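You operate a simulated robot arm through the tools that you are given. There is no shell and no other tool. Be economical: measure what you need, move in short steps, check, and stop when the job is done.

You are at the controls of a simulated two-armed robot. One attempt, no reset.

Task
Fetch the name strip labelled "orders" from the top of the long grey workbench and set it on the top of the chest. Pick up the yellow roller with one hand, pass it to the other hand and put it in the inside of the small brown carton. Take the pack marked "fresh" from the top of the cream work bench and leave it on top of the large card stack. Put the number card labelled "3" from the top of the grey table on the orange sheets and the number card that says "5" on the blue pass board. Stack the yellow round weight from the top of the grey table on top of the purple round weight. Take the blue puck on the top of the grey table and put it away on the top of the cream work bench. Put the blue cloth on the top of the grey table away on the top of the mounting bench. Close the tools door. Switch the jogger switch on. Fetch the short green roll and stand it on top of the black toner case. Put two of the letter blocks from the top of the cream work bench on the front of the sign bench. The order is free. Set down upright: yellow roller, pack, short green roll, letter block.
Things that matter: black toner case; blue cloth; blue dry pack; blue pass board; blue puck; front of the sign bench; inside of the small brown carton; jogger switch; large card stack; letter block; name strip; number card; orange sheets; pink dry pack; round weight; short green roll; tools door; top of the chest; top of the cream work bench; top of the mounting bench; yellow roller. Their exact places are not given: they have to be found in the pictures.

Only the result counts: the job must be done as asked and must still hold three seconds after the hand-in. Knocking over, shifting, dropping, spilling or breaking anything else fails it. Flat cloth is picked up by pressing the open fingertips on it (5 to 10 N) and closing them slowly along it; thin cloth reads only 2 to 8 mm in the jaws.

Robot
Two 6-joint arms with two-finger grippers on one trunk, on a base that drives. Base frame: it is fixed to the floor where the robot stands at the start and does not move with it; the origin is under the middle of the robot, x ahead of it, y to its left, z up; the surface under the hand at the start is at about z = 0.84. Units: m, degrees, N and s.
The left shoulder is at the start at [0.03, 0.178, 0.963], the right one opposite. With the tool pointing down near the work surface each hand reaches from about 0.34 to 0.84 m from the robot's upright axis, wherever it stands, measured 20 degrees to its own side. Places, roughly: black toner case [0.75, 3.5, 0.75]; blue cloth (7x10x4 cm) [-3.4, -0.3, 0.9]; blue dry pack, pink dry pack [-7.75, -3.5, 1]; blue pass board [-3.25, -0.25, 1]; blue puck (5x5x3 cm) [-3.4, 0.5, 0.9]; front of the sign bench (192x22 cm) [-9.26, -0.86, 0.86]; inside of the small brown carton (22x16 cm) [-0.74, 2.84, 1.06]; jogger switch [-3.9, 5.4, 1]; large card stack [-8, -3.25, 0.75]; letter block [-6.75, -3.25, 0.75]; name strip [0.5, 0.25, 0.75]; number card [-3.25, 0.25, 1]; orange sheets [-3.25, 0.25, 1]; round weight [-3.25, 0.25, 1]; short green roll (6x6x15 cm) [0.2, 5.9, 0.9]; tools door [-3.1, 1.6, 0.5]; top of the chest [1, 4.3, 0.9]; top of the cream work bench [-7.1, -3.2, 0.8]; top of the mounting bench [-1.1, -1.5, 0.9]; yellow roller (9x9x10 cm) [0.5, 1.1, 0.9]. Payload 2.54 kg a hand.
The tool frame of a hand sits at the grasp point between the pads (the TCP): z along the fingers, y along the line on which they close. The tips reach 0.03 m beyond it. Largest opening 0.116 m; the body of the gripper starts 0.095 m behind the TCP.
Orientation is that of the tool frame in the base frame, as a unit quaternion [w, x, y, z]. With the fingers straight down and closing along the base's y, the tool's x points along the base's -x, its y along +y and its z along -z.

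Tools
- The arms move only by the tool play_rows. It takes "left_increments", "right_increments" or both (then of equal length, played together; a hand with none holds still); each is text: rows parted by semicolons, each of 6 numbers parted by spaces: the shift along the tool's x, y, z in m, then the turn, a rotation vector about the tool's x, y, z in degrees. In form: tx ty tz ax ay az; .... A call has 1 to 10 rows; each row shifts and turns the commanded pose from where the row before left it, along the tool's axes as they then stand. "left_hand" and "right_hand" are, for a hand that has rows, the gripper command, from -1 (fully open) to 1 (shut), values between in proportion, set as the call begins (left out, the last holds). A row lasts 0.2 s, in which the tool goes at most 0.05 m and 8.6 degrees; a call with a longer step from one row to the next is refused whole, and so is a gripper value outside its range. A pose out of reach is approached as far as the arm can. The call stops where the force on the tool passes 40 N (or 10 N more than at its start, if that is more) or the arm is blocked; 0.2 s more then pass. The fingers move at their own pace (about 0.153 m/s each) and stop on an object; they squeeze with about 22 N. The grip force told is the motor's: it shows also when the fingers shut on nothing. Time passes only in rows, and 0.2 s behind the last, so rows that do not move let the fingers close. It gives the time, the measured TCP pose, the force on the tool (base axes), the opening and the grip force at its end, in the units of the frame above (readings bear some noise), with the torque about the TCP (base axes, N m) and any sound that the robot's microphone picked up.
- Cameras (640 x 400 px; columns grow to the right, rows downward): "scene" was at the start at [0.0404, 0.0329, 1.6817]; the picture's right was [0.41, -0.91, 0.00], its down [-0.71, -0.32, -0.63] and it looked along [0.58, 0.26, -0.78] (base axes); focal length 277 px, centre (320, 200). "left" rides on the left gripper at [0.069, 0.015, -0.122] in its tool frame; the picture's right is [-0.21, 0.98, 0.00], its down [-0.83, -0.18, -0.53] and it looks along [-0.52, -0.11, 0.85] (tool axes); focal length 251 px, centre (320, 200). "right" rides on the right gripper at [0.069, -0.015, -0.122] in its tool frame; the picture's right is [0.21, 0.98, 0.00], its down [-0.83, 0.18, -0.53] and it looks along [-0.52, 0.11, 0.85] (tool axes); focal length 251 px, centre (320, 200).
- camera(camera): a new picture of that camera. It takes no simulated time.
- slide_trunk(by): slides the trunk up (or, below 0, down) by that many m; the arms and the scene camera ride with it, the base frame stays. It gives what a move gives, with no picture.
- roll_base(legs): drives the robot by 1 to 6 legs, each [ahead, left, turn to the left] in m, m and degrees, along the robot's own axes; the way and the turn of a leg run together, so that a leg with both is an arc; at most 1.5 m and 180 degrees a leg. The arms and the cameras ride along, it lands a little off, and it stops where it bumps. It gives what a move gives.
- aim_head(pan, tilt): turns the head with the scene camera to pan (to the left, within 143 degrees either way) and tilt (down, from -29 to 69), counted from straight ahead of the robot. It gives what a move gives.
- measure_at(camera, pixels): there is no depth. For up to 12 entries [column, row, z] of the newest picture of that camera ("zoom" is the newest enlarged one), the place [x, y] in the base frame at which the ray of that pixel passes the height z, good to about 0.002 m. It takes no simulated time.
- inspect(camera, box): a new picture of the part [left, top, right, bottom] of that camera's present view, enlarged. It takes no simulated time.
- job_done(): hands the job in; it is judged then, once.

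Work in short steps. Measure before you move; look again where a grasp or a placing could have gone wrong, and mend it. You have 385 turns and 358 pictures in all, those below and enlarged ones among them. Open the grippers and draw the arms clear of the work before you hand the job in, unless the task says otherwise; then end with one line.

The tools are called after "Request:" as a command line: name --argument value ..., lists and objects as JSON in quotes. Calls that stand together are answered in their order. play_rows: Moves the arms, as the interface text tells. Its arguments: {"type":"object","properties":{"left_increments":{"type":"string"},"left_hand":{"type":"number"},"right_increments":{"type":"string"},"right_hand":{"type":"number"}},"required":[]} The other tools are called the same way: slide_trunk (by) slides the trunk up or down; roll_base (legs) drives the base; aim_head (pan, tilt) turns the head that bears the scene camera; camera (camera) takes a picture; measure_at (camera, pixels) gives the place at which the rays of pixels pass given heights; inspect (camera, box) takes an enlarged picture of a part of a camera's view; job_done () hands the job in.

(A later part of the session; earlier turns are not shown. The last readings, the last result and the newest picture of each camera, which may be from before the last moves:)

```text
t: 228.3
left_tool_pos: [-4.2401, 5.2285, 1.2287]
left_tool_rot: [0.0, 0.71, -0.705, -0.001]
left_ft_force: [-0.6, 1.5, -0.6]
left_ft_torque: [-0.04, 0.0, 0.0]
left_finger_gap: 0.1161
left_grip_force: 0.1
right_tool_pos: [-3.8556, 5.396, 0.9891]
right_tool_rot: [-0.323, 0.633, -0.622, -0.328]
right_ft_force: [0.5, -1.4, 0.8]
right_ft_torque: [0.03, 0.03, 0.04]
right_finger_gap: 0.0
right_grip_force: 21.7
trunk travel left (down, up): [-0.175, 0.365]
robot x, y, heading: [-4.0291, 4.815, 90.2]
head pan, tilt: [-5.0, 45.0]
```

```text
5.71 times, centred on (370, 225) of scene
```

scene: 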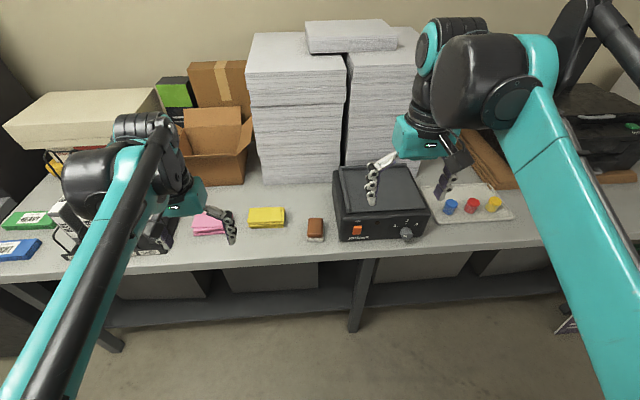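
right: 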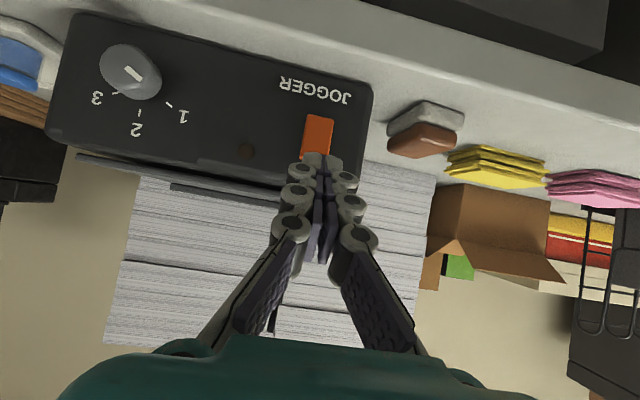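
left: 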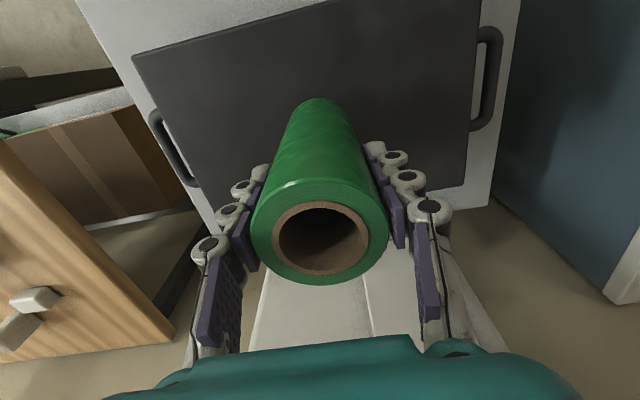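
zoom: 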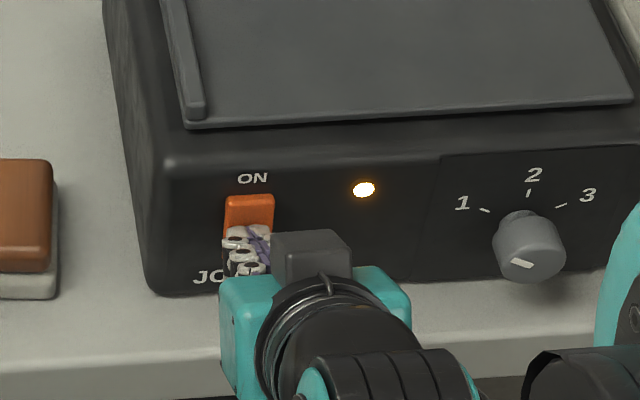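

The lamp lit: the jogger is on. Withdraw backwards and up, restore the hand's orientation.

Request:
play_rows --right_increments "0.0172 0 -0.0246 0 0 0;0.0172 0 -0.0246 0 0 0;0.0172 0 -0.0246 0 0 0;-0.0328 0 -0.023 0 0 0;-0.0328 0 -0.023 0 0 0;-0.0328 0 -0.023 0 0 0;-0.0328 0 -0.023 0 0 0;-0.0328 0 -0.023 0 0 0;-0.0328 0 -0.023 0 0 0;0 0 0 0 0 0"

Request:
play_rows --right_increments "0 0 0 0 7.86 0;0 0 0 0 7.86 0;0 0 0 0 7.86 0;0 0 0 0 7.86 0;0 0 0 0 7.86 0;0 0 0 0 7.86 0;0 0 0 0 7.84 0;0 0 0 0 0 0" --right_hand -1

Request:
inspect --camera "scene" --box '[310, 150, 460, 270]'

```text
t: 230.5
left_tool_pos: [-4.2409, 5.2295, 1.2289]
left_tool_rot: [0.0, 0.71, -0.705, 0.0]
left_ft_force: [-0.6, 0.4, 0.0]
left_ft_torque: [-0.02, 0.03, 0.01]
left_finger_gap: 0.116
left_grip_force: 0.1
right_tool_pos: [-3.8541, 5.3146, 1.2511]
right_tool_rot: [-0.324, 0.633, -0.622, -0.328]
right_ft_force: [0.4, -0.3, 0.6]
right_ft_torque: [0.01, 0.01, 0.01]
right_finger_gap: 0.0
right_grip_force: 22.4
right hand out of reach, approached as far as the arm can: row 2, 3
trunk travel left (down, up): [-0.175, 0.365]
robot x, y, heading: [-4.0291, 4.8159, 90.3]
head pan, tilt: [-5.0, 45.0]
```

```text
t: 232.3
left_tool_pos: [-4.2403, 5.2284, 1.2291]
left_tool_rot: [-0.001, 0.71, -0.704, -0.001]
left_ft_force: [-0.1, -0.8, -0.8]
left_ft_torque: [0.03, 0.02, 0.03]
left_finger_gap: 0.1162
left_grip_force: 0.1
right_tool_pos: [-3.8535, 5.3123, 1.2515]
right_tool_rot: [0.0, 0.714, -0.7, 0.001]
right_ft_force: [0.1, -0.4, 0.4]
right_ft_torque: [0.02, -0.02, 0.01]
right_finger_gap: 0.1161
right_grip_force: 0.0
trunk travel left (down, up): [-0.175, 0.365]
robot x, y, heading: [-4.0308, 4.8119, 90.5]
head pan, tilt: [-5.0, 45.0]
```

```text
3.33 times, centred on (385, 210) of scene
```

zoom: 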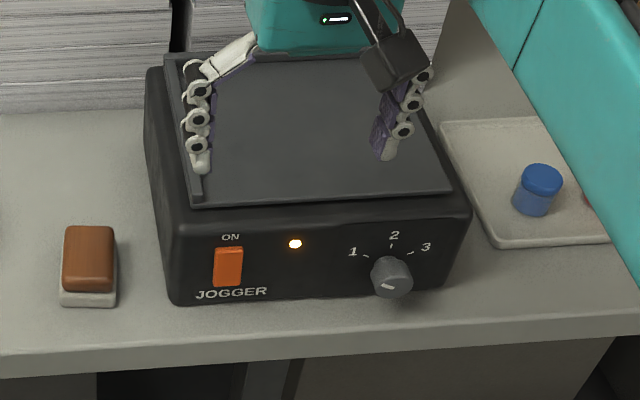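

Jogger is on. Retrace: left, back, turn to 180°, and reverse through the gap to x≈−2.35.

Request:
play_rows --right_increments "0.04 0 -0.02 0 0 0;0.04 0 -0.02 0 0 0;0.02 0 0 0 0 0"

Request:
roll_base --legs '[[0, 0.52, 0], [-1.27, 0, 0], [0, 0, 90], [-1.1, 0, 0], [-1.1, 0, 0]]'

Request:
aim_head --pan 50 --tilt 25

Request:
camera --camera "scene"

```text
t: 233.1
left_tool_pos: [-4.2409, 5.229, 1.2288]
left_tool_rot: [-0.001, 0.71, -0.705, -0.001]
left_ft_force: [-0.2, 0.1, -0.2]
left_ft_torque: [0.05, -0.03, 0.0]
left_finger_gap: 0.1158
left_grip_force: 0.1
right_tool_pos: [-3.8529, 5.2127, 1.2906]
right_tool_rot: [-0.001, 0.714, -0.7, 0.001]
right_ft_force: [-0.4, -0.1, -0.3]
right_ft_torque: [-0.03, 0.02, 0.0]
right_finger_gap: 0.1162
right_grip_force: 0.0
trunk travel left (down, up): [-0.175, 0.365]
robot x, y, heading: [-4.0298, 4.8106, 90.4]
head pan, tilt: [-5.0, 45.0]
```

```text
t: 256.4
left_tool_pos: [-2.7325, 3.3557, 1.2289]
left_tool_rot: [0.001, 1.0, 0.013, 0.0]
left_ft_force: [-0.2, -1.1, -0.2]
left_ft_torque: [0.02, 0.02, -0.03]
left_finger_gap: 0.116
left_grip_force: 0.1
right_tool_pos: [-2.7244, 3.7429, 1.2903]
right_tool_rot: [-0.001, 1.0, 0.02, 0.0]
right_ft_force: [-0.1, -0.2, -0.4]
right_ft_torque: [0.01, -0.01, -0.02]
right_finger_gap: 0.1159
right_grip_force: 0.2
trunk travel left (down, up): [-0.175, 0.365]
robot x, y, heading: [-2.3214, 3.5752, -178.6]
head pan, tilt: [-5.0, 45.0]
```

```text
t: 257.6
left_tool_pos: [-2.7331, 3.3544, 1.2292]
left_tool_rot: [0.001, 1.0, 0.013, 0.0]
left_ft_force: [-0.2, 0.0, -0.1]
left_ft_torque: [-0.02, -0.01, -0.01]
left_finger_gap: 0.1159
left_grip_force: 0.2
right_tool_pos: [-2.7245, 3.7431, 1.2894]
right_tool_rot: [-0.001, 1.0, 0.019, 0.001]
right_ft_force: [0.1, 0.1, -0.1]
right_ft_torque: [0.02, -0.02, 0.02]
right_finger_gap: 0.1161
right_grip_force: 0.1
trunk travel left (down, up): [-0.175, 0.365]
robot x, y, heading: [-2.3194, 3.5736, -178.5]
head pan, tilt: [50.0, 25.0]
```

```text
248 pictures are left
```

scene: 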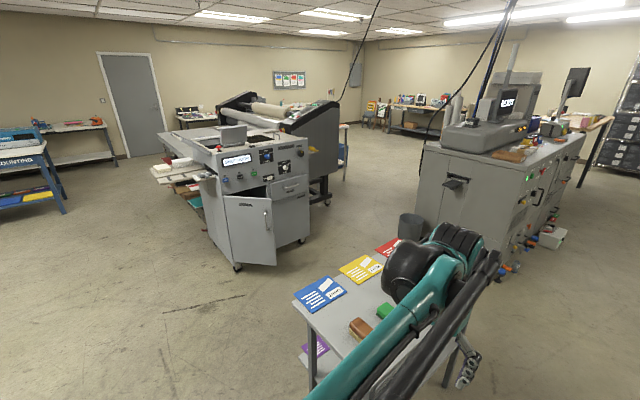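

Request:
inspect --camera "scene" --box '[140, 80, 350, 280]'

Request:
measure_at --camera "scene" --pixels '[[238, 268, 0], [305, 240, 0], [222, 195, 0.6], [275, 200, 0.6], [233, 262, 0.1], [275, 265, 0.1], [400, 240, 0], [328, 200, 0]]'

```text
2.00 times, centred on (245, 180) of scene
```

zoom: 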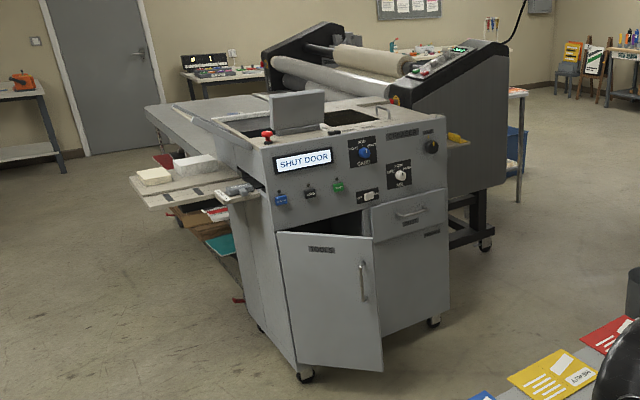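

```text
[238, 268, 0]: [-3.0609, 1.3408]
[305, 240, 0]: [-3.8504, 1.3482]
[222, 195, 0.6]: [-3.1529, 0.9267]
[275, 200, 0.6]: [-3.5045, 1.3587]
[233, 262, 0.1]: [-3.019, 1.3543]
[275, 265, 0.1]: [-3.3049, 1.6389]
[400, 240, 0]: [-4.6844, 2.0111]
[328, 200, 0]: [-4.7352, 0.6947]
```

The laminator's TOOLS door hinges at about (−3.05,1.35) and stands ~50° open, free edge near (−3.30,1.64). Turn to face −y and drive south between cart and small table.

Request:
roll_base --legs '[[0.16, 0, -1.4], [0, 0, 90], [1.25, 0, 0]]'

Request:
aim_head --pan -30 --tilt 35

Request:
camera --camera "scene"

```text
t: 261.9
left_tool_pos: [-2.4188, 3.1022, 1.2283]
left_tool_rot: [0.001, 0.857, 0.516, -0.001]
left_ft_force: [0.9, -0.4, 0.4]
left_ft_torque: [0.06, 0.11, -0.01]
left_finger_gap: 0.116
left_grip_force: 0.0
right_tool_pos: [-2.7515, 3.3004, 1.2909]
right_tool_rot: [-0.003, 0.854, 0.52, -0.002]
right_ft_force: [0.6, -0.5, 0.3]
right_ft_torque: [0.05, 0.09, 0.01]
right_finger_gap: 0.116
right_grip_force: 0.0
trunk travel left (down, up): [-0.175, 0.365]
robot x, y, heading: [-2.4091, 3.57, -117.9]
head pan, tilt: [50.0, 25.0]
stopped in leg 2: the robot was blocked; the commanded pose is now the measured one
```

```text
t: 263.4
left_tool_pos: [-2.4229, 3.1037, 1.2278]
left_tool_rot: [0.0, 0.857, 0.515, 0.001]
left_ft_force: [-0.8, 0.0, 0.0]
left_ft_torque: [0.03, -0.01, 0.02]
left_finger_gap: 0.1159
left_grip_force: 0.0
right_tool_pos: [-2.7567, 3.3026, 1.2888]
right_tool_rot: [-0.001, 0.855, 0.519, -0.001]
right_ft_force: [-0.5, 0.8, 0.3]
right_ft_torque: [0.0, 0.04, -0.02]
right_finger_gap: 0.116
right_grip_force: 0.0
trunk travel left (down, up): [-0.175, 0.365]
robot x, y, heading: [-2.4138, 3.5691, -117.8]
head pan, tilt: [-30.0, 35.0]
```

```text
246 pictures are left
```

scene: 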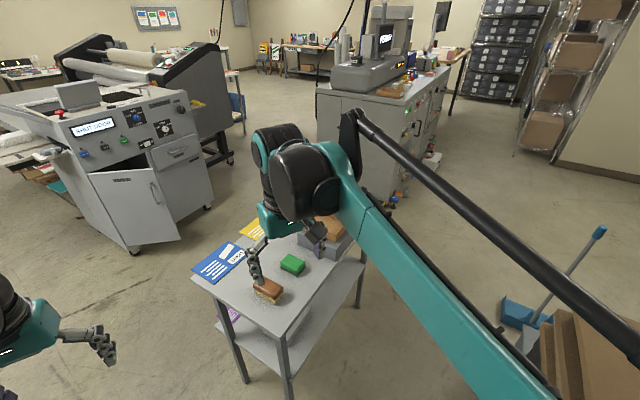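

The base touched something (likely the trolley) while turning. I shift away to the robot's left first, then look back at the trolley.

Request:
roll_base --legs '[[0, 0.22, 0]]'

Request:
aim_head --pan -130 --tilt 40

Request:
camera --camera "scene"

```text
t: 265.1
left_tool_pos: [-2.2276, 3.0001, 1.2285]
left_tool_rot: [0.0, 0.858, 0.514, 0.001]
left_ft_force: [0.2, -0.7, -0.9]
left_ft_torque: [0.02, 0.02, 0.02]
left_finger_gap: 0.116
left_grip_force: 0.1
right_tool_pos: [-2.5612, 3.1992, 1.2891]
right_tool_rot: [-0.001, 0.855, 0.519, -0.001]
right_ft_force: [0.0, 0.6, -0.5]
right_ft_torque: [0.02, 0.04, 0.01]
right_finger_gap: 0.1162
right_grip_force: 0.0
trunk travel left (down, up): [-0.175, 0.365]
robot x, y, heading: [-2.2134, 3.4642, -118.2]
head pan, tilt: [-30.0, 35.0]
```

```text
t: 266.9
left_tool_pos: [-2.229, 2.9988, 1.2303]
left_tool_rot: [0.0, 0.858, 0.514, 0.0]
left_ft_force: [0.0, -0.5, 0.1]
left_ft_torque: [-0.04, -0.03, 0.01]
left_finger_gap: 0.1162
left_grip_force: 0.1
right_tool_pos: [-2.5613, 3.1984, 1.2894]
right_tool_rot: [-0.001, 0.855, 0.519, -0.001]
right_ft_force: [-0.3, -0.1, 0.6]
right_ft_torque: [-0.01, 0.01, 0.0]
right_finger_gap: 0.1159
right_grip_force: 0.1
trunk travel left (down, up): [-0.175, 0.365]
robot x, y, heading: [-2.2163, 3.4657, -118.0]
head pan, tilt: [-130.0, 40.0]
```

```text
245 pictures are left
```

scene: 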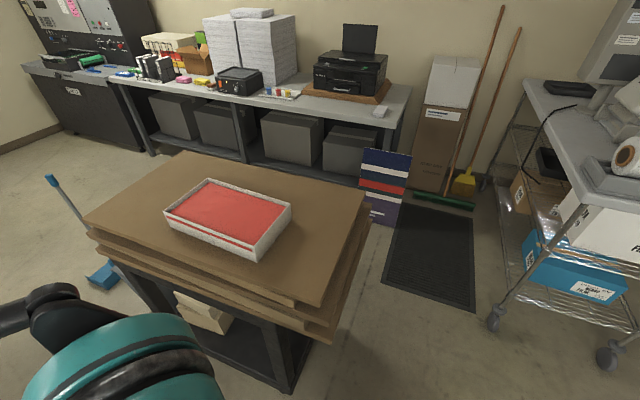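

Request:
measure_at --camera "scene" --pixels '[[285, 391, 0], [331, 340, 0.8], [367, 190, 0.8]]'

Request:
roll_base --legs '[[0, 0, 28], [1.2, 0, 0]]'

Request:
aim_head --pan -35 --tilt 35

Request:
camera --camera "scene"

```text
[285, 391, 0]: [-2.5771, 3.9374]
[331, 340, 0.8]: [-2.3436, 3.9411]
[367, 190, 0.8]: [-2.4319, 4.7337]
```

```text
t: 274.4
left_tool_pos: [-2.0094, 1.8408, 1.2286]
left_tool_rot: [-0.001, 0.707, 0.707, 0.0]
left_ft_force: [-0.8, -0.2, 0.6]
left_ft_torque: [0.02, -0.03, 0.02]
left_finger_gap: 0.1161
left_grip_force: 0.0
right_tool_pos: [-2.3968, 1.8599, 1.2905]
right_tool_rot: [-0.002, 0.704, 0.711, 0.0]
right_ft_force: [1.0, -0.7, -0.8]
right_ft_torque: [-0.01, 0.02, -0.04]
right_finger_gap: 0.1159
right_grip_force: 0.0
trunk travel left (down, up): [-0.175, 0.365]
robot x, y, heading: [-2.2161, 2.2593, -89.9]
head pan, tilt: [-130.0, 40.0]
```

```text
t: 276.1
left_tool_pos: [-2.0088, 1.8409, 1.2292]
left_tool_rot: [0.001, 0.708, 0.707, 0.0]
left_ft_force: [0.7, 0.9, 0.3]
left_ft_torque: [-0.02, 0.02, 0.02]
left_finger_gap: 0.1161
left_grip_force: 0.0
right_tool_pos: [-2.3972, 1.8597, 1.2897]
right_tool_rot: [-0.002, 0.703, 0.711, -0.002]
right_ft_force: [-0.7, -0.9, 0.5]
right_ft_torque: [-0.02, 0.01, -0.02]
right_finger_gap: 0.1159
right_grip_force: 0.0
trunk travel left (down, up): [-0.175, 0.365]
robot x, y, heading: [-2.2182, 2.2567, -90.0]
head pan, tilt: [-35.0, 35.0]
```

```text
244 pictures are left
```

scene: 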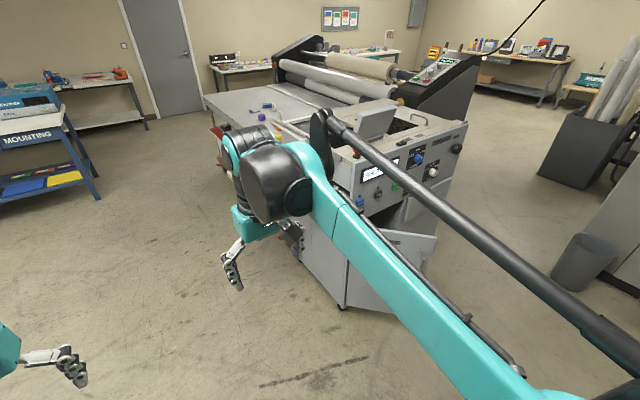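

Trolley is in place. Slide right toward the door and look at it from above.

Request:
roll_base --legs '[[0, -0.72, 0]]'

Request:
aim_head --pan -15 --tilt 52

Request:
camera --camera "scene"

Request:
camera --camera "right"

```text
t: 280.0
left_tool_pos: [-2.7261, 1.8416, 1.2286]
left_tool_rot: [-0.001, 0.706, 0.708, 0.0]
left_ft_force: [0.0, 0.4, -0.2]
left_ft_torque: [0.0, -0.04, 0.0]
left_finger_gap: 0.116
left_grip_force: 0.0
right_tool_pos: [-3.1136, 1.8584, 1.2902]
right_tool_rot: [-0.001, 0.703, 0.711, -0.001]
right_ft_force: [0.2, -0.6, -1.0]
right_ft_torque: [0.0, -0.01, -0.01]
right_finger_gap: 0.116
right_grip_force: 0.1
trunk travel left (down, up): [-0.175, 0.365]
robot x, y, heading: [-2.9344, 2.2557, -89.9]
head pan, tilt: [-35.0, 35.0]
```

```text
t: 280.9
left_tool_pos: [-2.7257, 1.8412, 1.2296]
left_tool_rot: [0.0, 0.706, 0.708, 0.0]
left_ft_force: [0.6, 0.0, -0.2]
left_ft_torque: [-0.02, -0.01, 0.01]
left_finger_gap: 0.1161
left_grip_force: 0.0
right_tool_pos: [-3.1135, 1.8585, 1.2898]
right_tool_rot: [-0.001, 0.703, 0.711, -0.002]
right_ft_force: [-0.3, -0.5, -0.4]
right_ft_torque: [-0.01, 0.03, 0.0]
right_finger_gap: 0.1158
right_grip_force: 0.1
trunk travel left (down, up): [-0.175, 0.365]
robot x, y, heading: [-2.9365, 2.259, -90.1]
head pan, tilt: [-15.0, 52.0]
```

```text
243 pictures are left
```

scene: 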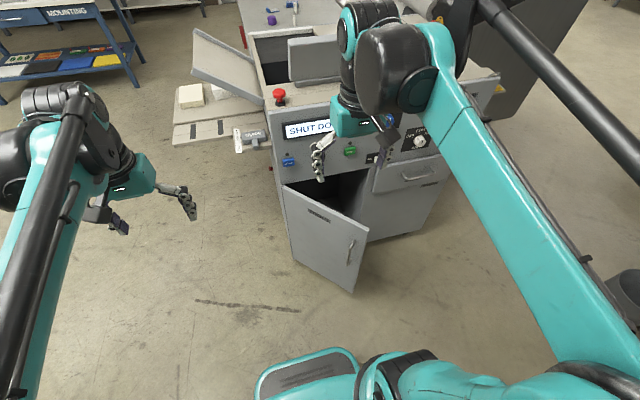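

```text
242 pictures are left
```

right: 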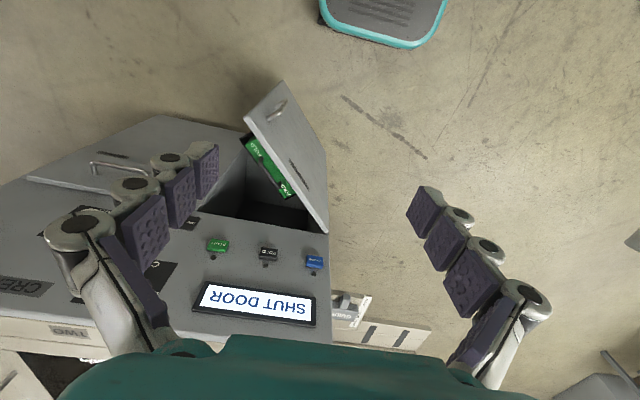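

Request:
measure_at --camera "right" --pixels '[[245, 121, 0.6], [245, 121, 0.7], [245, 121, 0.8], [328, 232, 0.6], [328, 232, 0.7], [328, 232, 0.8]]'

Request:
measure_at --camera "scene" --pixels '[[369, 232, 0.6], [369, 232, 0.7], [369, 232, 0.8], [283, 187, 0.6], [283, 187, 0.7], [283, 187, 0.8], [349, 252, 0.5]]'

Request:
inspect --camera "scene" --box '[260, 160, 400, 300]'

```text
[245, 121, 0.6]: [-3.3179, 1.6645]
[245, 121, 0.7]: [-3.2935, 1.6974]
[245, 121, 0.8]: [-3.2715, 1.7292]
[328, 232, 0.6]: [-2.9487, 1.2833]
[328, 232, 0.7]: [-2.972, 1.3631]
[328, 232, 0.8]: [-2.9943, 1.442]
```

```text
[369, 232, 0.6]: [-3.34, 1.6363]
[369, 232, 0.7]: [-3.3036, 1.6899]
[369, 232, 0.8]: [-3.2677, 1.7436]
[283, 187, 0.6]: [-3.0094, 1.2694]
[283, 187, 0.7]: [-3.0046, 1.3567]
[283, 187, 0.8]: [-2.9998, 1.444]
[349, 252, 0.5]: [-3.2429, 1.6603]
```

```text
2.86 times, centred on (330, 230) of scene
```

zoom: 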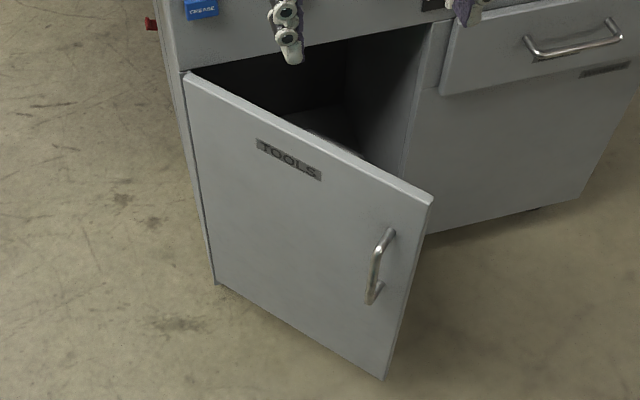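

Door: free top corner (−3.29,1.70), hinge (−2.995,1.375), top z≈0.72. I lower the trunk, position the base, and tilt the closed right gripper 45° to push near the free edge.

Request:
roll_base --legs '[[0.13, -0.11, 0]]'

Request:
slide_trunk --by -0.17

Request:
play_rows --right_increments "0 0 0 0 -7.5 0;0 0 0 0 -7.5 0;0 0 0 0 -7.5 0;0 0 0 0 -7.5 0;0 0 0 0 -7.5 0;0 0 0 0 -7.5 0;0 0 0 0 0 0" --right_hand 1

```text
t: 282.3
left_tool_pos: [-2.8372, 1.7106, 1.2291]
left_tool_rot: [0.0, 0.707, 0.707, 0.001]
left_ft_force: [-0.8, -1.0, 0.8]
left_ft_torque: [0.06, -0.03, 0.0]
left_finger_gap: 0.1161
left_grip_force: 0.0
right_tool_pos: [-3.2249, 1.7273, 1.2906]
right_tool_rot: [-0.001, 0.704, 0.711, 0.001]
right_ft_force: [-0.2, -0.7, -0.5]
right_ft_torque: [0.06, -0.02, 0.0]
right_finger_gap: 0.1159
right_grip_force: 0.0
trunk travel left (down, up): [-0.175, 0.365]
robot x, y, heading: [-3.047, 2.1308, -89.9]
head pan, tilt: [-15.0, 52.0]
```

```text
t: 284.2
left_tool_pos: [-2.8357, 1.7114, 1.0599]
left_tool_rot: [0.001, 0.707, 0.707, -0.001]
left_ft_force: [-1.3, -0.4, 0.1]
left_ft_torque: [0.03, 0.0, 0.02]
left_finger_gap: 0.1163
left_grip_force: 0.1
right_tool_pos: [-3.2251, 1.73, 1.1197]
right_tool_rot: [-0.001, 0.704, 0.711, -0.001]
right_ft_force: [0.5, 0.1, 0.2]
right_ft_torque: [0.0, 0.01, 0.01]
right_finger_gap: 0.1161
right_grip_force: 0.0
trunk travel left (down, up): [-0.005, 0.535]
robot x, y, heading: [-3.0439, 2.1279, -90.1]
head pan, tilt: [-15.0, 52.0]
```

```text
t: 285.8
left_tool_pos: [-2.837, 1.7108, 1.0585]
left_tool_rot: [0.0, 0.708, 0.707, 0.0]
left_ft_force: [0.0, -0.9, 0.3]
left_ft_torque: [0.02, -0.01, 0.0]
left_finger_gap: 0.1163
left_grip_force: 0.1
right_tool_pos: [-3.2243, 1.7286, 1.1199]
right_tool_rot: [0.27, 0.65, 0.657, -0.271]
right_ft_force: [0.5, 0.1, 0.2]
right_ft_torque: [-0.02, -0.01, -0.01]
right_finger_gap: 0.0
right_grip_force: 21.9
trunk travel left (down, up): [-0.005, 0.535]
robot x, y, heading: [-3.0467, 2.1273, -90.2]
head pan, tilt: [-15.0, 52.0]
```

Request:
play_rows --right_increments "0.0336 0.001 0.0336 0 0 0;0.0336 0.001 0.0336 0 0 0;0.0336 0.001 0.0336 0 0 0;0.0336 0.001 0.0336 0 0 0;0.0336 0.001 0.0336 0 0 0;0.0336 0.001 0.0336 0 0 0;0.0336 0.001 0.0336 0 0 0;0.0336 0.001 0.0336 0 0 0;0.0336 0.001 0.0336 0 0 0;0.03 0.001 0.03 0 0 0"

Request:
camera --camera "right"

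Request:
camera --camera "scene"

```text
t: 287.3
left_tool_pos: [-2.8371, 1.7135, 1.0607]
left_tool_rot: [0.001, 0.707, 0.707, -0.001]
left_ft_force: [-0.6, 0.2, -0.4]
left_ft_torque: [-0.02, 0.01, -0.03]
left_finger_gap: 0.1162
left_grip_force: 0.0
right_tool_pos: [-3.2235, 1.725, 0.8487]
right_tool_rot: [0.275, 0.645, 0.655, -0.282]
right_ft_force: [-4.4, 4.4, 35.9]
right_ft_torque: [-0.37, 0.38, -0.1]
right_finger_gap: 0.0
right_grip_force: 22.3
right hand out of reach, approached as far as the arm can: row 7
trunk travel left (down, up): [-0.005, 0.535]
robot x, y, heading: [-3.046, 2.132, -90.1]
head pan, tilt: [-15.0, 52.0]
stopped in row 7 (right hand): the force on the tool passed its limit at 132 N (the readings are from after the stop); the commanded pose is now the measured one
```

```text
240 pictures are left
```

right: 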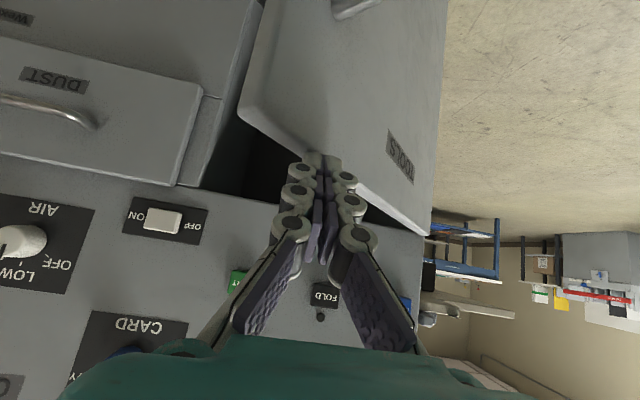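

```text
239 pictures are left
```

scene: 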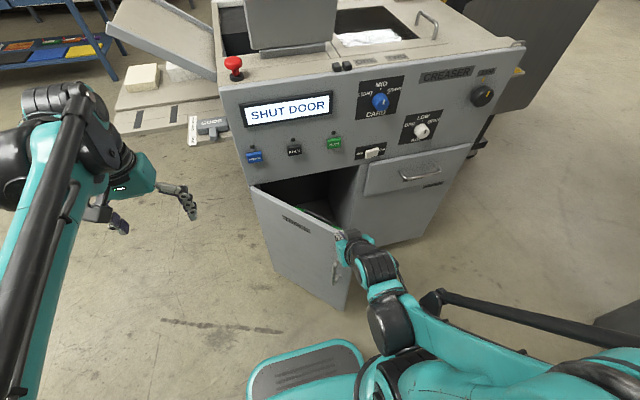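

Blocked early (something took 132 N). I look closely before moving.

Request:
inspect --camera "scene" --box '[240, 160, 440, 380]'

Request:
inspect --camera "right" --box '[230, 80, 450, 260]'

```text
1.82 times, centred on (340, 270) of scene
```

zoom: 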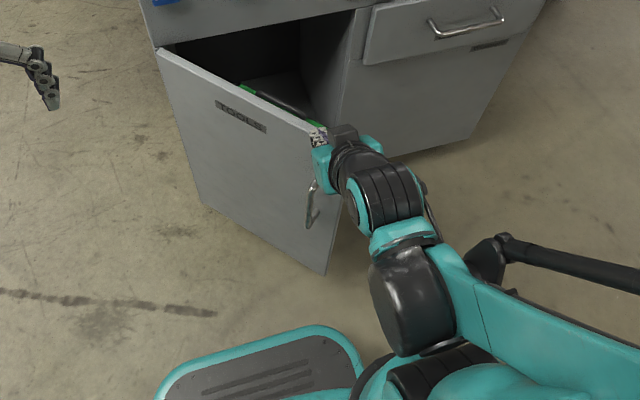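

```text
2.22 times, centred on (340, 170) of right
```

zoom: 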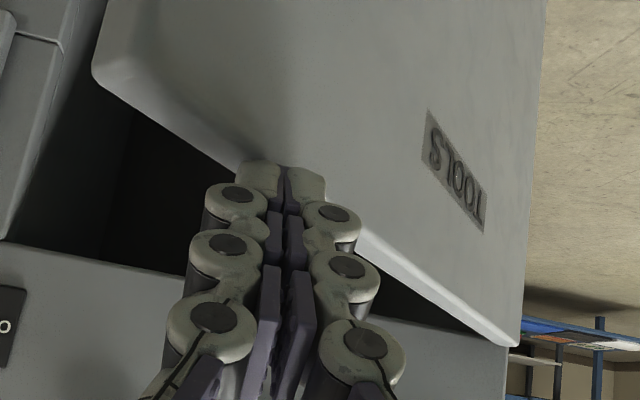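

The arm was folded too near the robot. Raise it, back the base 0.25 m, and reach further out instead.

Request:
play_rows --right_increments "-0.03 0 -0.03 0 0 0;-0.03 0 -0.03 0 0 0;-0.03 0 -0.03 0 0 0;0 0 0 0 0 0"

Request:
roll_base --legs '[[-0.28, 0, 0]]'

Request:
play_rows --right_increments "-0.033 0 0.033 0 0 0;-0.033 0 0.033 0 0 0;-0.033 0 0.033 0 0 0;-0.033 0 0.033 0 0 0;-0.033 0 0.033 0 0 0;-0.033 0 0.033 0 0 0;0 0 0 0 0 0"

Request:
camera --camera "scene"

```text
t: 288.3
left_tool_pos: [-2.8365, 1.71, 1.0592]
left_tool_rot: [0.001, 0.707, 0.707, -0.001]
left_ft_force: [1.0, -0.1, 0.3]
left_ft_torque: [0.02, -0.01, -0.02]
left_finger_gap: 0.1162
left_grip_force: 0.1
right_tool_pos: [-3.2218, 1.7283, 0.9742]
right_tool_rot: [0.273, 0.646, 0.656, -0.279]
right_ft_force: [0.6, -0.3, 0.6]
right_ft_torque: [-0.02, 0.0, -0.02]
right_finger_gap: 0.0
right_grip_force: 22.0
trunk travel left (down, up): [-0.005, 0.535]
robot x, y, heading: [-3.0437, 2.1262, -90.0]
head pan, tilt: [-15.0, 52.0]
```

```text
t: 290.2
left_tool_pos: [-2.835, 1.9927, 1.0592]
left_tool_rot: [0.001, 0.706, 0.708, 0.0]
left_ft_force: [-0.4, 0.5, 0.3]
left_ft_torque: [-0.03, 0.03, -0.03]
left_finger_gap: 0.1162
left_grip_force: 0.0
right_tool_pos: [-3.2201, 2.0084, 0.9747]
right_tool_rot: [0.274, 0.644, 0.657, -0.279]
right_ft_force: [-1.2, 0.3, -0.2]
right_ft_torque: [-0.02, -0.02, -0.02]
right_finger_gap: 0.0
right_grip_force: 22.0
trunk travel left (down, up): [-0.005, 0.535]
robot x, y, heading: [-3.0469, 2.4086, -89.8]
head pan, tilt: [-15.0, 52.0]
```

```text
t: 291.8
left_tool_pos: [-2.8352, 1.9924, 1.0589]
left_tool_rot: [0.001, 0.706, 0.708, 0.0]
left_ft_force: [-1.1, 0.0, 0.7]
left_ft_torque: [-0.04, 0.03, 0.02]
left_finger_gap: 0.1163
left_grip_force: 0.1
right_tool_pos: [-3.2158, 1.7272, 0.9789]
right_tool_rot: [0.274, 0.645, 0.657, -0.279]
right_ft_force: [0.1, 0.7, 0.3]
right_ft_torque: [-0.01, -0.02, 0.0]
right_finger_gap: 0.0001
right_grip_force: 22.2
trunk travel left (down, up): [-0.005, 0.535]
robot x, y, heading: [-3.0479, 2.406, -89.7]
head pan, tilt: [-15.0, 52.0]
```

```text
236 pictures are left
```

scene: 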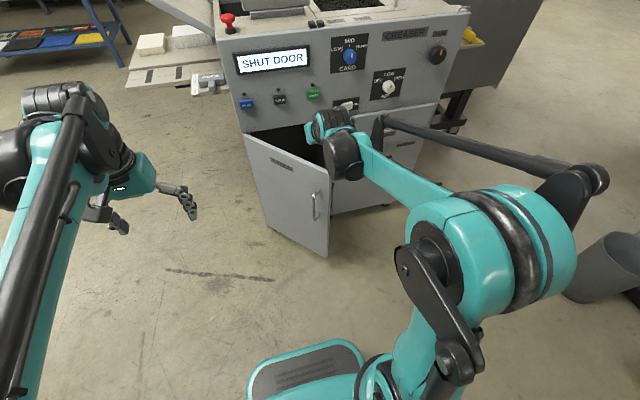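

Now lower straight down beside the door.

Request:
play_rows --right_increments "0.033 0 0.033 0 0 0;0.033 0 0.033 0 0 0;0.033 0 0.033 0 0 0;0.033 0 0.033 0 0 0;0.033 0 0.033 0 0 0;0.033 0 0.033 0 0 0;0.03 0 0.03 0 0 0;0 0 0 0 0 0"

Request:
camera --camera "scene"

Request:
camera --camera "right"

```text
t: 293.1
left_tool_pos: [-2.8351, 1.9915, 1.0587]
left_tool_rot: [0.001, 0.705, 0.709, 0.0]
left_ft_force: [0.5, -0.4, 0.0]
left_ft_torque: [0.0, -0.04, 0.0]
left_finger_gap: 0.1159
left_grip_force: 0.0
right_tool_pos: [-3.2173, 1.7208, 0.7429]
right_tool_rot: [0.279, 0.642, 0.656, -0.283]
right_ft_force: [3.9, -4.0, 1.0]
right_ft_torque: [-0.08, -0.06, 0.07]
right_finger_gap: 0.0005
right_grip_force: 22.6
trunk travel left (down, up): [-0.005, 0.535]
robot x, y, heading: [-3.0441, 2.4069, -89.7]
head pan, tilt: [-15.0, 52.0]
stopped in row 6 (right hand): the force on the tool passed its limit at 54 N (the readings are from after the stop); the commanded pose is now the measured one
```

```text
235 pictures are left
```

scene: 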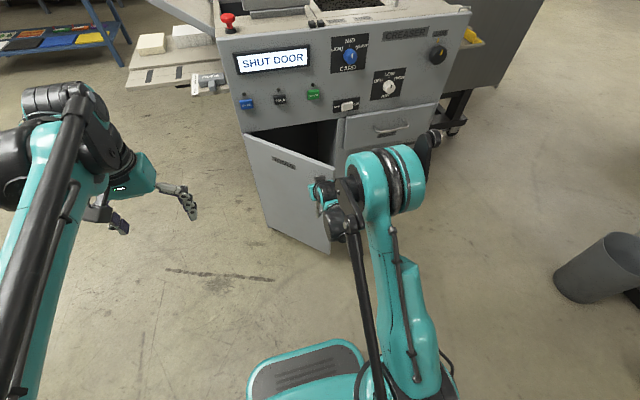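

```text
234 pictures are left
```

right: 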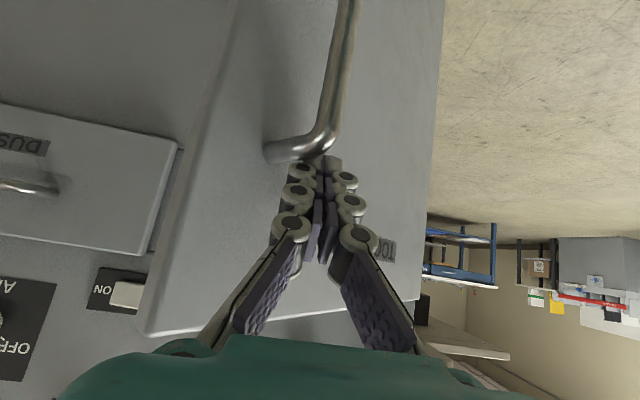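

The fingertip sits against the door's outer face by the top of the handle. Raise 2 cm and push toward the closing direction in small steps.

Request:
play_rows --right_increments "-0.0141 0 -0.0141 0 0 0;-0.0141 -0.022 0.0141 0 0 0;-0.0141 -0.022 0.0141 0 0 0;-0.0141 -0.022 0.0141 0 0 0;-0.0141 -0.022 0.0141 0 0 0;0 0 0 0 0 0"

Request:
camera --camera "scene"

Request:
camera --camera "right"

```text
t: 294.5
left_tool_pos: [-2.8353, 1.9918, 1.0582]
left_tool_rot: [0.0, 0.706, 0.708, 0.0]
left_ft_force: [-0.3, 0.5, 0.3]
left_ft_torque: [0.0, 0.01, 0.02]
left_finger_gap: 0.1161
left_grip_force: 0.1
right_tool_pos: [-3.3039, 1.6402, 0.7648]
right_tool_rot: [0.28, 0.641, 0.656, -0.283]
right_ft_force: [0.0, 0.4, -0.1]
right_ft_torque: [0.01, 0.0, -0.01]
right_finger_gap: 0.0
right_grip_force: 21.8
trunk travel left (down, up): [-0.005, 0.535]
robot x, y, heading: [-3.0481, 2.4094, -90.1]
head pan, tilt: [-15.0, 52.0]
```

```text
233 pictures are left
```

scene: 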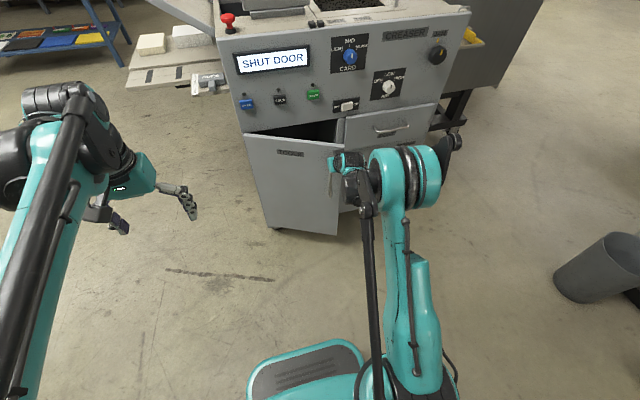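

```text
232 pictures are left
```

right: 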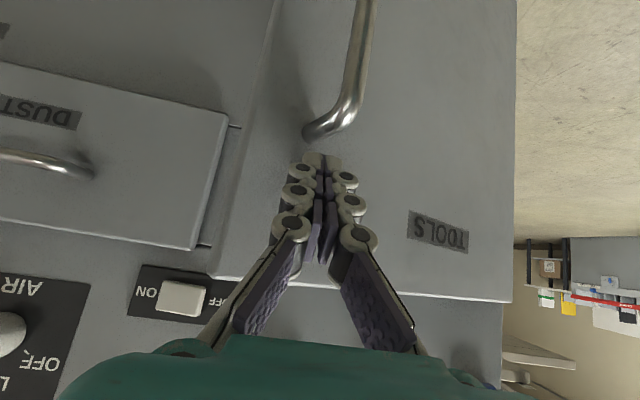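

Door is half closed. Continue pushing along −y.

Request:
play_rows --right_increments "-0.0212 -0.006 0.0212 0 0 0;-0.0212 -0.006 0.0212 0 0 0;-0.0212 -0.006 0.0212 0 0 0;-0.0212 -0.006 0.0212 0 0 0;0 0 0 0 0 0"

Request:
camera --camera "right"

```text
t: 295.7
left_tool_pos: [-2.8355, 1.9927, 1.0595]
left_tool_rot: [0.001, 0.706, 0.708, -0.001]
left_ft_force: [0.2, 0.2, 0.6]
left_ft_torque: [0.0, 0.0, 0.02]
left_finger_gap: 0.1159
left_grip_force: 0.0
right_tool_pos: [-3.3257, 1.5193, 0.7699]
right_tool_rot: [0.28, 0.641, 0.656, -0.283]
right_ft_force: [-0.5, -0.2, -0.5]
right_ft_torque: [0.0, 0.02, 0.01]
right_finger_gap: 0.0001
right_grip_force: 22.3
trunk travel left (down, up): [-0.005, 0.535]
robot x, y, heading: [-3.0437, 2.4061, -89.6]
head pan, tilt: [-15.0, 52.0]
```

```text
231 pictures are left
```

right: 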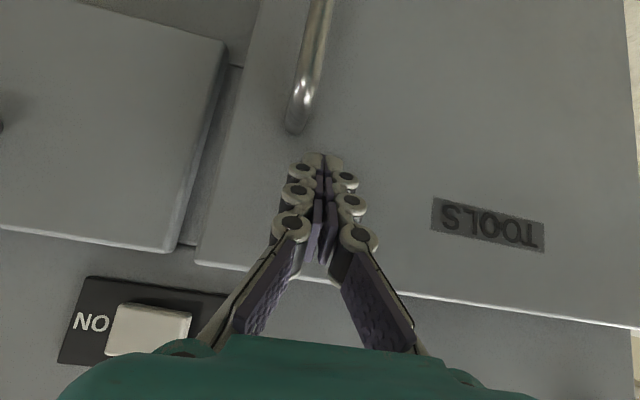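

Request:
play_rows --right_increments "-0.0212 -0.003 0.0212 0 0 0;-0.0212 -0.003 0.0212 0 0 0;-0.0212 -0.002 0.0212 0 0 0;-0.0106 0 0.0106 0 0 0;0 0 0 0 0 0"

Request:
camera --camera "right"

Request:
inspect --camera "scene" --box '[210, 60, 450, 260]'

```text
t: 296.2
left_tool_pos: [-2.8352, 1.993, 1.0596]
left_tool_rot: [0.001, 0.706, 0.708, -0.002]
left_ft_force: [0.2, -0.3, 0.8]
left_ft_torque: [0.04, 0.0, 0.01]
left_finger_gap: 0.1161
left_grip_force: 0.1
right_tool_pos: [-3.3282, 1.492, 0.7692]
right_tool_rot: [0.275, 0.644, 0.659, -0.276]
right_ft_force: [1.7, 15.8, 5.3]
right_ft_torque: [0.05, -0.08, 0.03]
right_finger_gap: 0.006
right_grip_force: 28.7
trunk travel left (down, up): [-0.005, 0.535]
robot x, y, heading: [-3.0468, 2.4061, -89.6]
head pan, tilt: [-15.0, 52.0]
stopped in row 2 (right hand): the force on the tool passed its limit at 90 N (the readings are from after the stop); the commanded pose is now the measured one
```

```text
230 pictures are left
```

right: 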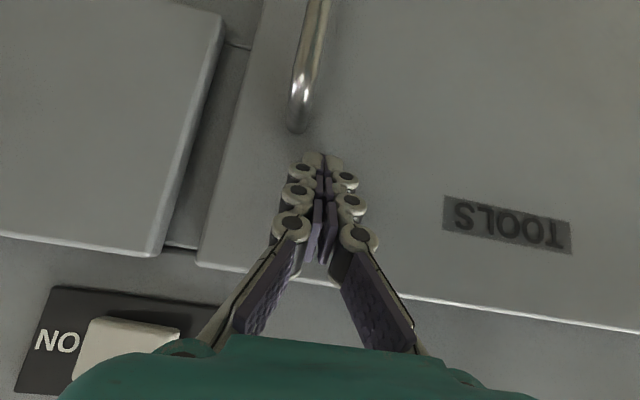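

```text
2.00 times, centred on (330, 160) of scene
```

zoom: 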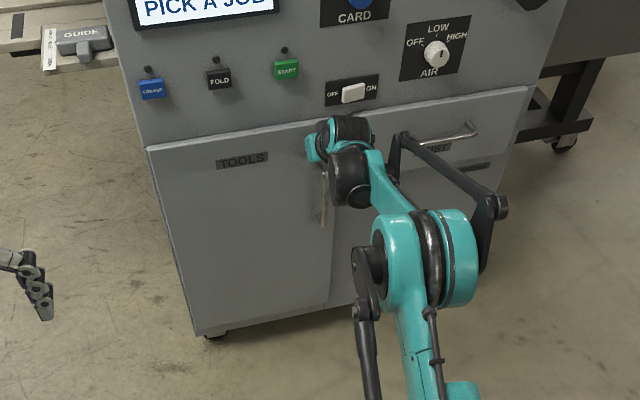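

Display now reads "PICK A JOB": the door is shut. Withdraw, restore orientation and trunk.

Request:
play_rows --right_increments "0.0212 0 -0.0212 0 0 0;0.0212 0 -0.0212 0 0 0;0.0212 0 -0.0212 0 0 0;0.0212 0 -0.0212 0 0 0;-0.03 0 -0.03 0 0 0;-0.03 0 -0.03 0 0 0;-0.03 0 -0.03 0 0 0;-0.03 0 -0.03 0 0 0;-0.03 0 -0.03 0 0 0;-0.03 0 -0.03 0 0 0"

Request:
slide_trunk --by 0.2

Request:
play_rows --right_increments "0 0 0 0 7.5 0;0 0 0 0 7.5 0;0 0 0 0 7.5 0;0 0 0 0 7.5 0;0 0 0 0 7.5 0;0 0 0 0 7.5 0;0 0 0 0 0 0" --right_hand -1

Request:
camera --camera "scene"

```text
t: 298.4
left_tool_pos: [-2.8365, 1.9915, 1.0599]
left_tool_rot: [0.001, 0.706, 0.708, 0.0]
left_ft_force: [-0.2, -0.1, 0.6]
left_ft_torque: [0.02, 0.0, -0.02]
left_finger_gap: 0.116
left_grip_force: 0.1
right_tool_pos: [-3.3274, 1.614, 1.0214]
right_tool_rot: [0.275, 0.644, 0.658, -0.277]
right_ft_force: [-0.1, 0.2, 0.0]
right_ft_torque: [-0.04, 0.05, -0.02]
right_finger_gap: 0.0002
right_grip_force: 28.2
trunk travel left (down, up): [-0.005, 0.535]
robot x, y, heading: [-3.0464, 2.4073, -90.2]
head pan, tilt: [-15.0, 52.0]
```

```text
t: 300.6
left_tool_pos: [-2.8354, 1.9904, 1.2572]
left_tool_rot: [0.001, 0.706, 0.708, 0.0]
left_ft_force: [1.0, 0.1, 0.3]
left_ft_torque: [0.04, 0.02, -0.01]
left_finger_gap: 0.116
left_grip_force: 0.0
right_tool_pos: [-3.3286, 1.6125, 1.2204]
right_tool_rot: [0.275, 0.643, 0.659, -0.276]
right_ft_force: [-0.2, 0.3, 0.6]
right_ft_torque: [0.0, 0.03, 0.0]
right_finger_gap: 0.0
right_grip_force: 29.0
trunk travel left (down, up): [-0.205, 0.335]
robot x, y, heading: [-3.0459, 2.4069, -89.9]
head pan, tilt: [-15.0, 52.0]
```

```text
t: 302.1
left_tool_pos: [-2.8348, 1.9901, 1.2587]
left_tool_rot: [0.001, 0.706, 0.708, -0.001]
left_ft_force: [-0.1, 0.8, -1.1]
left_ft_torque: [0.01, -0.01, 0.0]
left_finger_gap: 0.1161
left_grip_force: 0.0
right_tool_pos: [-3.3213, 1.6645, 1.196]
right_tool_rot: [0.025, 0.699, 0.714, -0.032]
right_ft_force: [-1.0, -0.2, -0.1]
right_ft_torque: [0.0, -0.03, 0.01]
right_finger_gap: 0.1162
right_grip_force: 0.0
right hand out of reach, approached as far as the arm can: row 5, 6
trunk travel left (down, up): [-0.205, 0.335]
robot x, y, heading: [-3.0439, 2.405, -90.0]
head pan, tilt: [-15.0, 52.0]
```

```text
228 pictures are left
```

scene: 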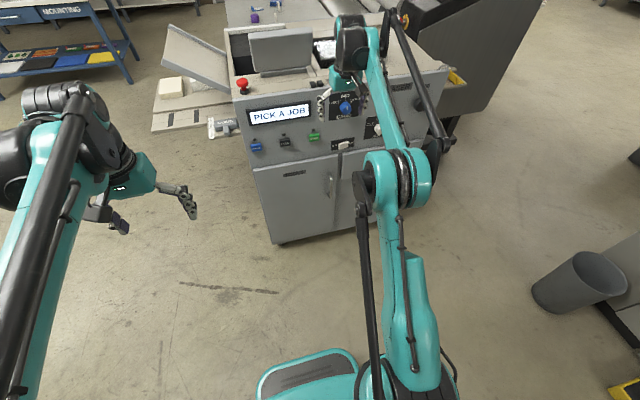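

Pull the right hand in to a normal reach.

Request:
play_rows --right_increments "0.045 0 0 0 0 0;0.045 0 0 0 0 0;0.045 0 0 0 0 0;0.045 0 0 0 0 0;0.045 0 0 0 0 0;0 0 0 0 0 0"

Request:
aim_head --pan 15 --tilt 22

Request:
camera --camera "scene"

```text
t: 303.6
left_tool_pos: [-2.8363, 1.9889, 1.2586]
left_tool_rot: [0.0, 0.706, 0.708, 0.0]
left_ft_force: [0.5, -0.4, -0.2]
left_ft_torque: [0.02, -0.03, -0.01]
left_finger_gap: 0.1162
left_grip_force: 0.1
right_tool_pos: [-3.3233, 1.8888, 1.1788]
right_tool_rot: [0.025, 0.699, 0.714, -0.032]
right_ft_force: [0.4, -0.4, -0.1]
right_ft_torque: [0.06, -0.02, 0.01]
right_finger_gap: 0.1161
right_grip_force: 0.1
trunk travel left (down, up): [-0.205, 0.335]
robot x, y, heading: [-3.0446, 2.4077, -89.8]
head pan, tilt: [-15.0, 52.0]
```

```text
t: 304.5
left_tool_pos: [-2.8361, 1.9914, 1.2587]
left_tool_rot: [0.0, 0.706, 0.708, 0.0]
left_ft_force: [-0.2, 0.1, -0.5]
left_ft_torque: [-0.03, -0.02, -0.03]
left_finger_gap: 0.1163
left_grip_force: 0.0
right_tool_pos: [-3.3243, 1.8882, 1.1784]
right_tool_rot: [0.025, 0.699, 0.714, -0.032]
right_ft_force: [0.3, 0.0, -0.4]
right_ft_torque: [0.03, 0.04, -0.01]
right_finger_gap: 0.1161
right_grip_force: 0.1
trunk travel left (down, up): [-0.205, 0.335]
robot x, y, heading: [-3.0473, 2.4092, -89.9]
head pan, tilt: [15.0, 22.0]
```

```text
227 pictures are left
```

scene: 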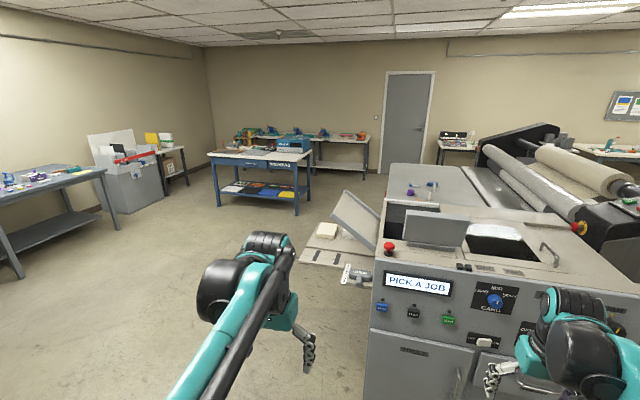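

Next the grey table beyond the creaser. Fix the small right tilt, then drive around the east side and face it (heading 180°).

Request:
play_rows --right_increments "0 0 0 0 4.6 0;0 0 -0.04 0 0 0;0 0 -0.04 0 0 0;0 0 0 0 0 0"

Request:
roll_base --legs '[[0, 0.85, 0], [1.4, 0, 0], [0.7, 0, 0], [0, 0, -90]]'

Request:
aim_head --pan 0 --tilt 35

Request:
camera --camera "scene"

```text
t: 305.5
left_tool_pos: [-2.8362, 1.9909, 1.2587]
left_tool_rot: [0.0, 0.706, 0.708, 0.0]
left_ft_force: [0.6, 0.3, 0.3]
left_ft_torque: [-0.01, 0.0, 0.02]
left_finger_gap: 0.116
left_grip_force: 0.1
right_tool_pos: [-3.3227, 1.8894, 1.2603]
right_tool_rot: [-0.003, 0.7, 0.714, -0.004]
right_ft_force: [-0.6, -0.6, 0.5]
right_ft_torque: [-0.04, 0.04, 0.02]
right_finger_gap: 0.1162
right_grip_force: 0.1
trunk travel left (down, up): [-0.205, 0.335]
robot x, y, heading: [-3.0429, 2.4084, -90.0]
head pan, tilt: [15.0, 22.0]
```

```text
t: 323.8
left_tool_pos: [-2.5974, 0.086, 1.2592]
left_tool_rot: [0.0, 1.0, 0.011, -0.001]
left_ft_force: [0.2, -0.5, 0.1]
left_ft_torque: [0.01, 0.01, 0.03]
left_finger_gap: 0.1161
left_grip_force: 0.2
right_tool_pos: [-2.708, 0.5724, 1.2569]
right_tool_rot: [-0.005, 1.0, 0.02, -0.002]
right_ft_force: [-0.7, 0.6, 0.3]
right_ft_torque: [0.01, -0.03, -0.03]
right_finger_gap: 0.116
right_grip_force: 0.0
trunk travel left (down, up): [-0.205, 0.335]
robot x, y, heading: [-2.1821, 0.3063, -178.6]
head pan, tilt: [15.0, 22.0]
```

```text
t: 324.6
left_tool_pos: [-2.5965, 0.0847, 1.2582]
left_tool_rot: [0.0, 1.0, 0.012, -0.001]
left_ft_force: [0.0, -0.4, -1.0]
left_ft_torque: [0.0, 0.01, -0.01]
left_finger_gap: 0.116
left_grip_force: 0.1
right_tool_pos: [-2.7079, 0.5708, 1.2592]
right_tool_rot: [-0.005, 1.0, 0.019, -0.001]
right_ft_force: [0.3, 0.5, -0.5]
right_ft_torque: [-0.02, 0.01, -0.02]
right_finger_gap: 0.1158
right_grip_force: 0.1
trunk travel left (down, up): [-0.205, 0.335]
robot x, y, heading: [-2.1827, 0.3004, -178.4]
head pan, tilt: [0.0, 35.0]
```

```text
226 pictures are left
```

scene: 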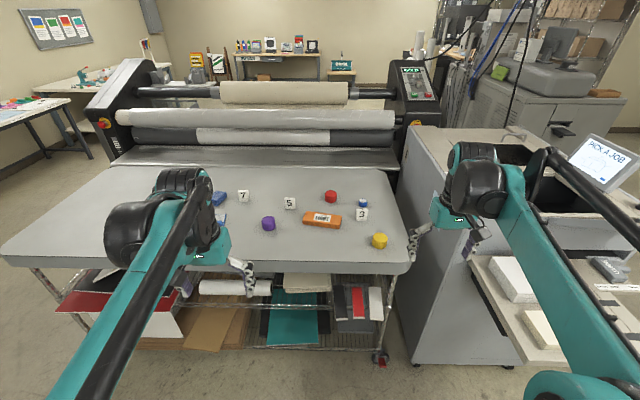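

Request:
inspect --camera "scene" --box '[190, 160, 430, 280]'

Request:
measure_at --camera "scene" --pixels '[[300, 272, 0.85], [408, 268, 0.85], [10, 250, 0.85], [380, 242, 0.88], [268, 224, 0.88], [218, 198, 0.87], [362, 205, 0.87], [360, 215, 0.87], [289, 203, 0.87], [320, 220, 0.87], [380, 365, 0], [416, 355, 0]]'

```text
2.67 times, centred on (310, 220) of scene
```

zoom: 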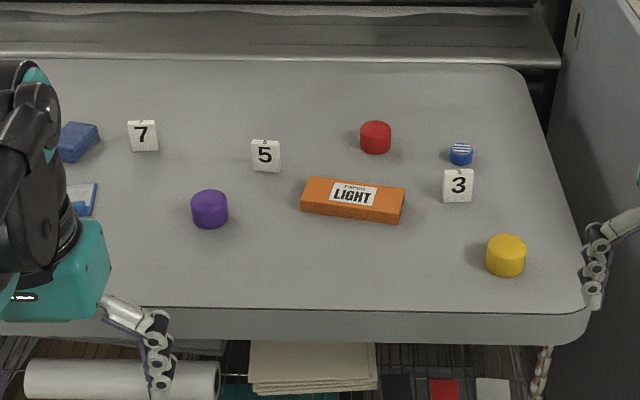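

```text
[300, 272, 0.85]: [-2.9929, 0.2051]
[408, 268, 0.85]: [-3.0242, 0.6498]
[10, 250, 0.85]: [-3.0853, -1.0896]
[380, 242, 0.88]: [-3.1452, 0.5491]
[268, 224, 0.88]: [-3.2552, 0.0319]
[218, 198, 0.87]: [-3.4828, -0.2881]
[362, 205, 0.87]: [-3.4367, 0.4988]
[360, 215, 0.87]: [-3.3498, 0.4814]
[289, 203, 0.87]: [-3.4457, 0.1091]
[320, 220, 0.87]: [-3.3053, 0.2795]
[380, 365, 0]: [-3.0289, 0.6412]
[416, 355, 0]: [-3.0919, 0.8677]
```

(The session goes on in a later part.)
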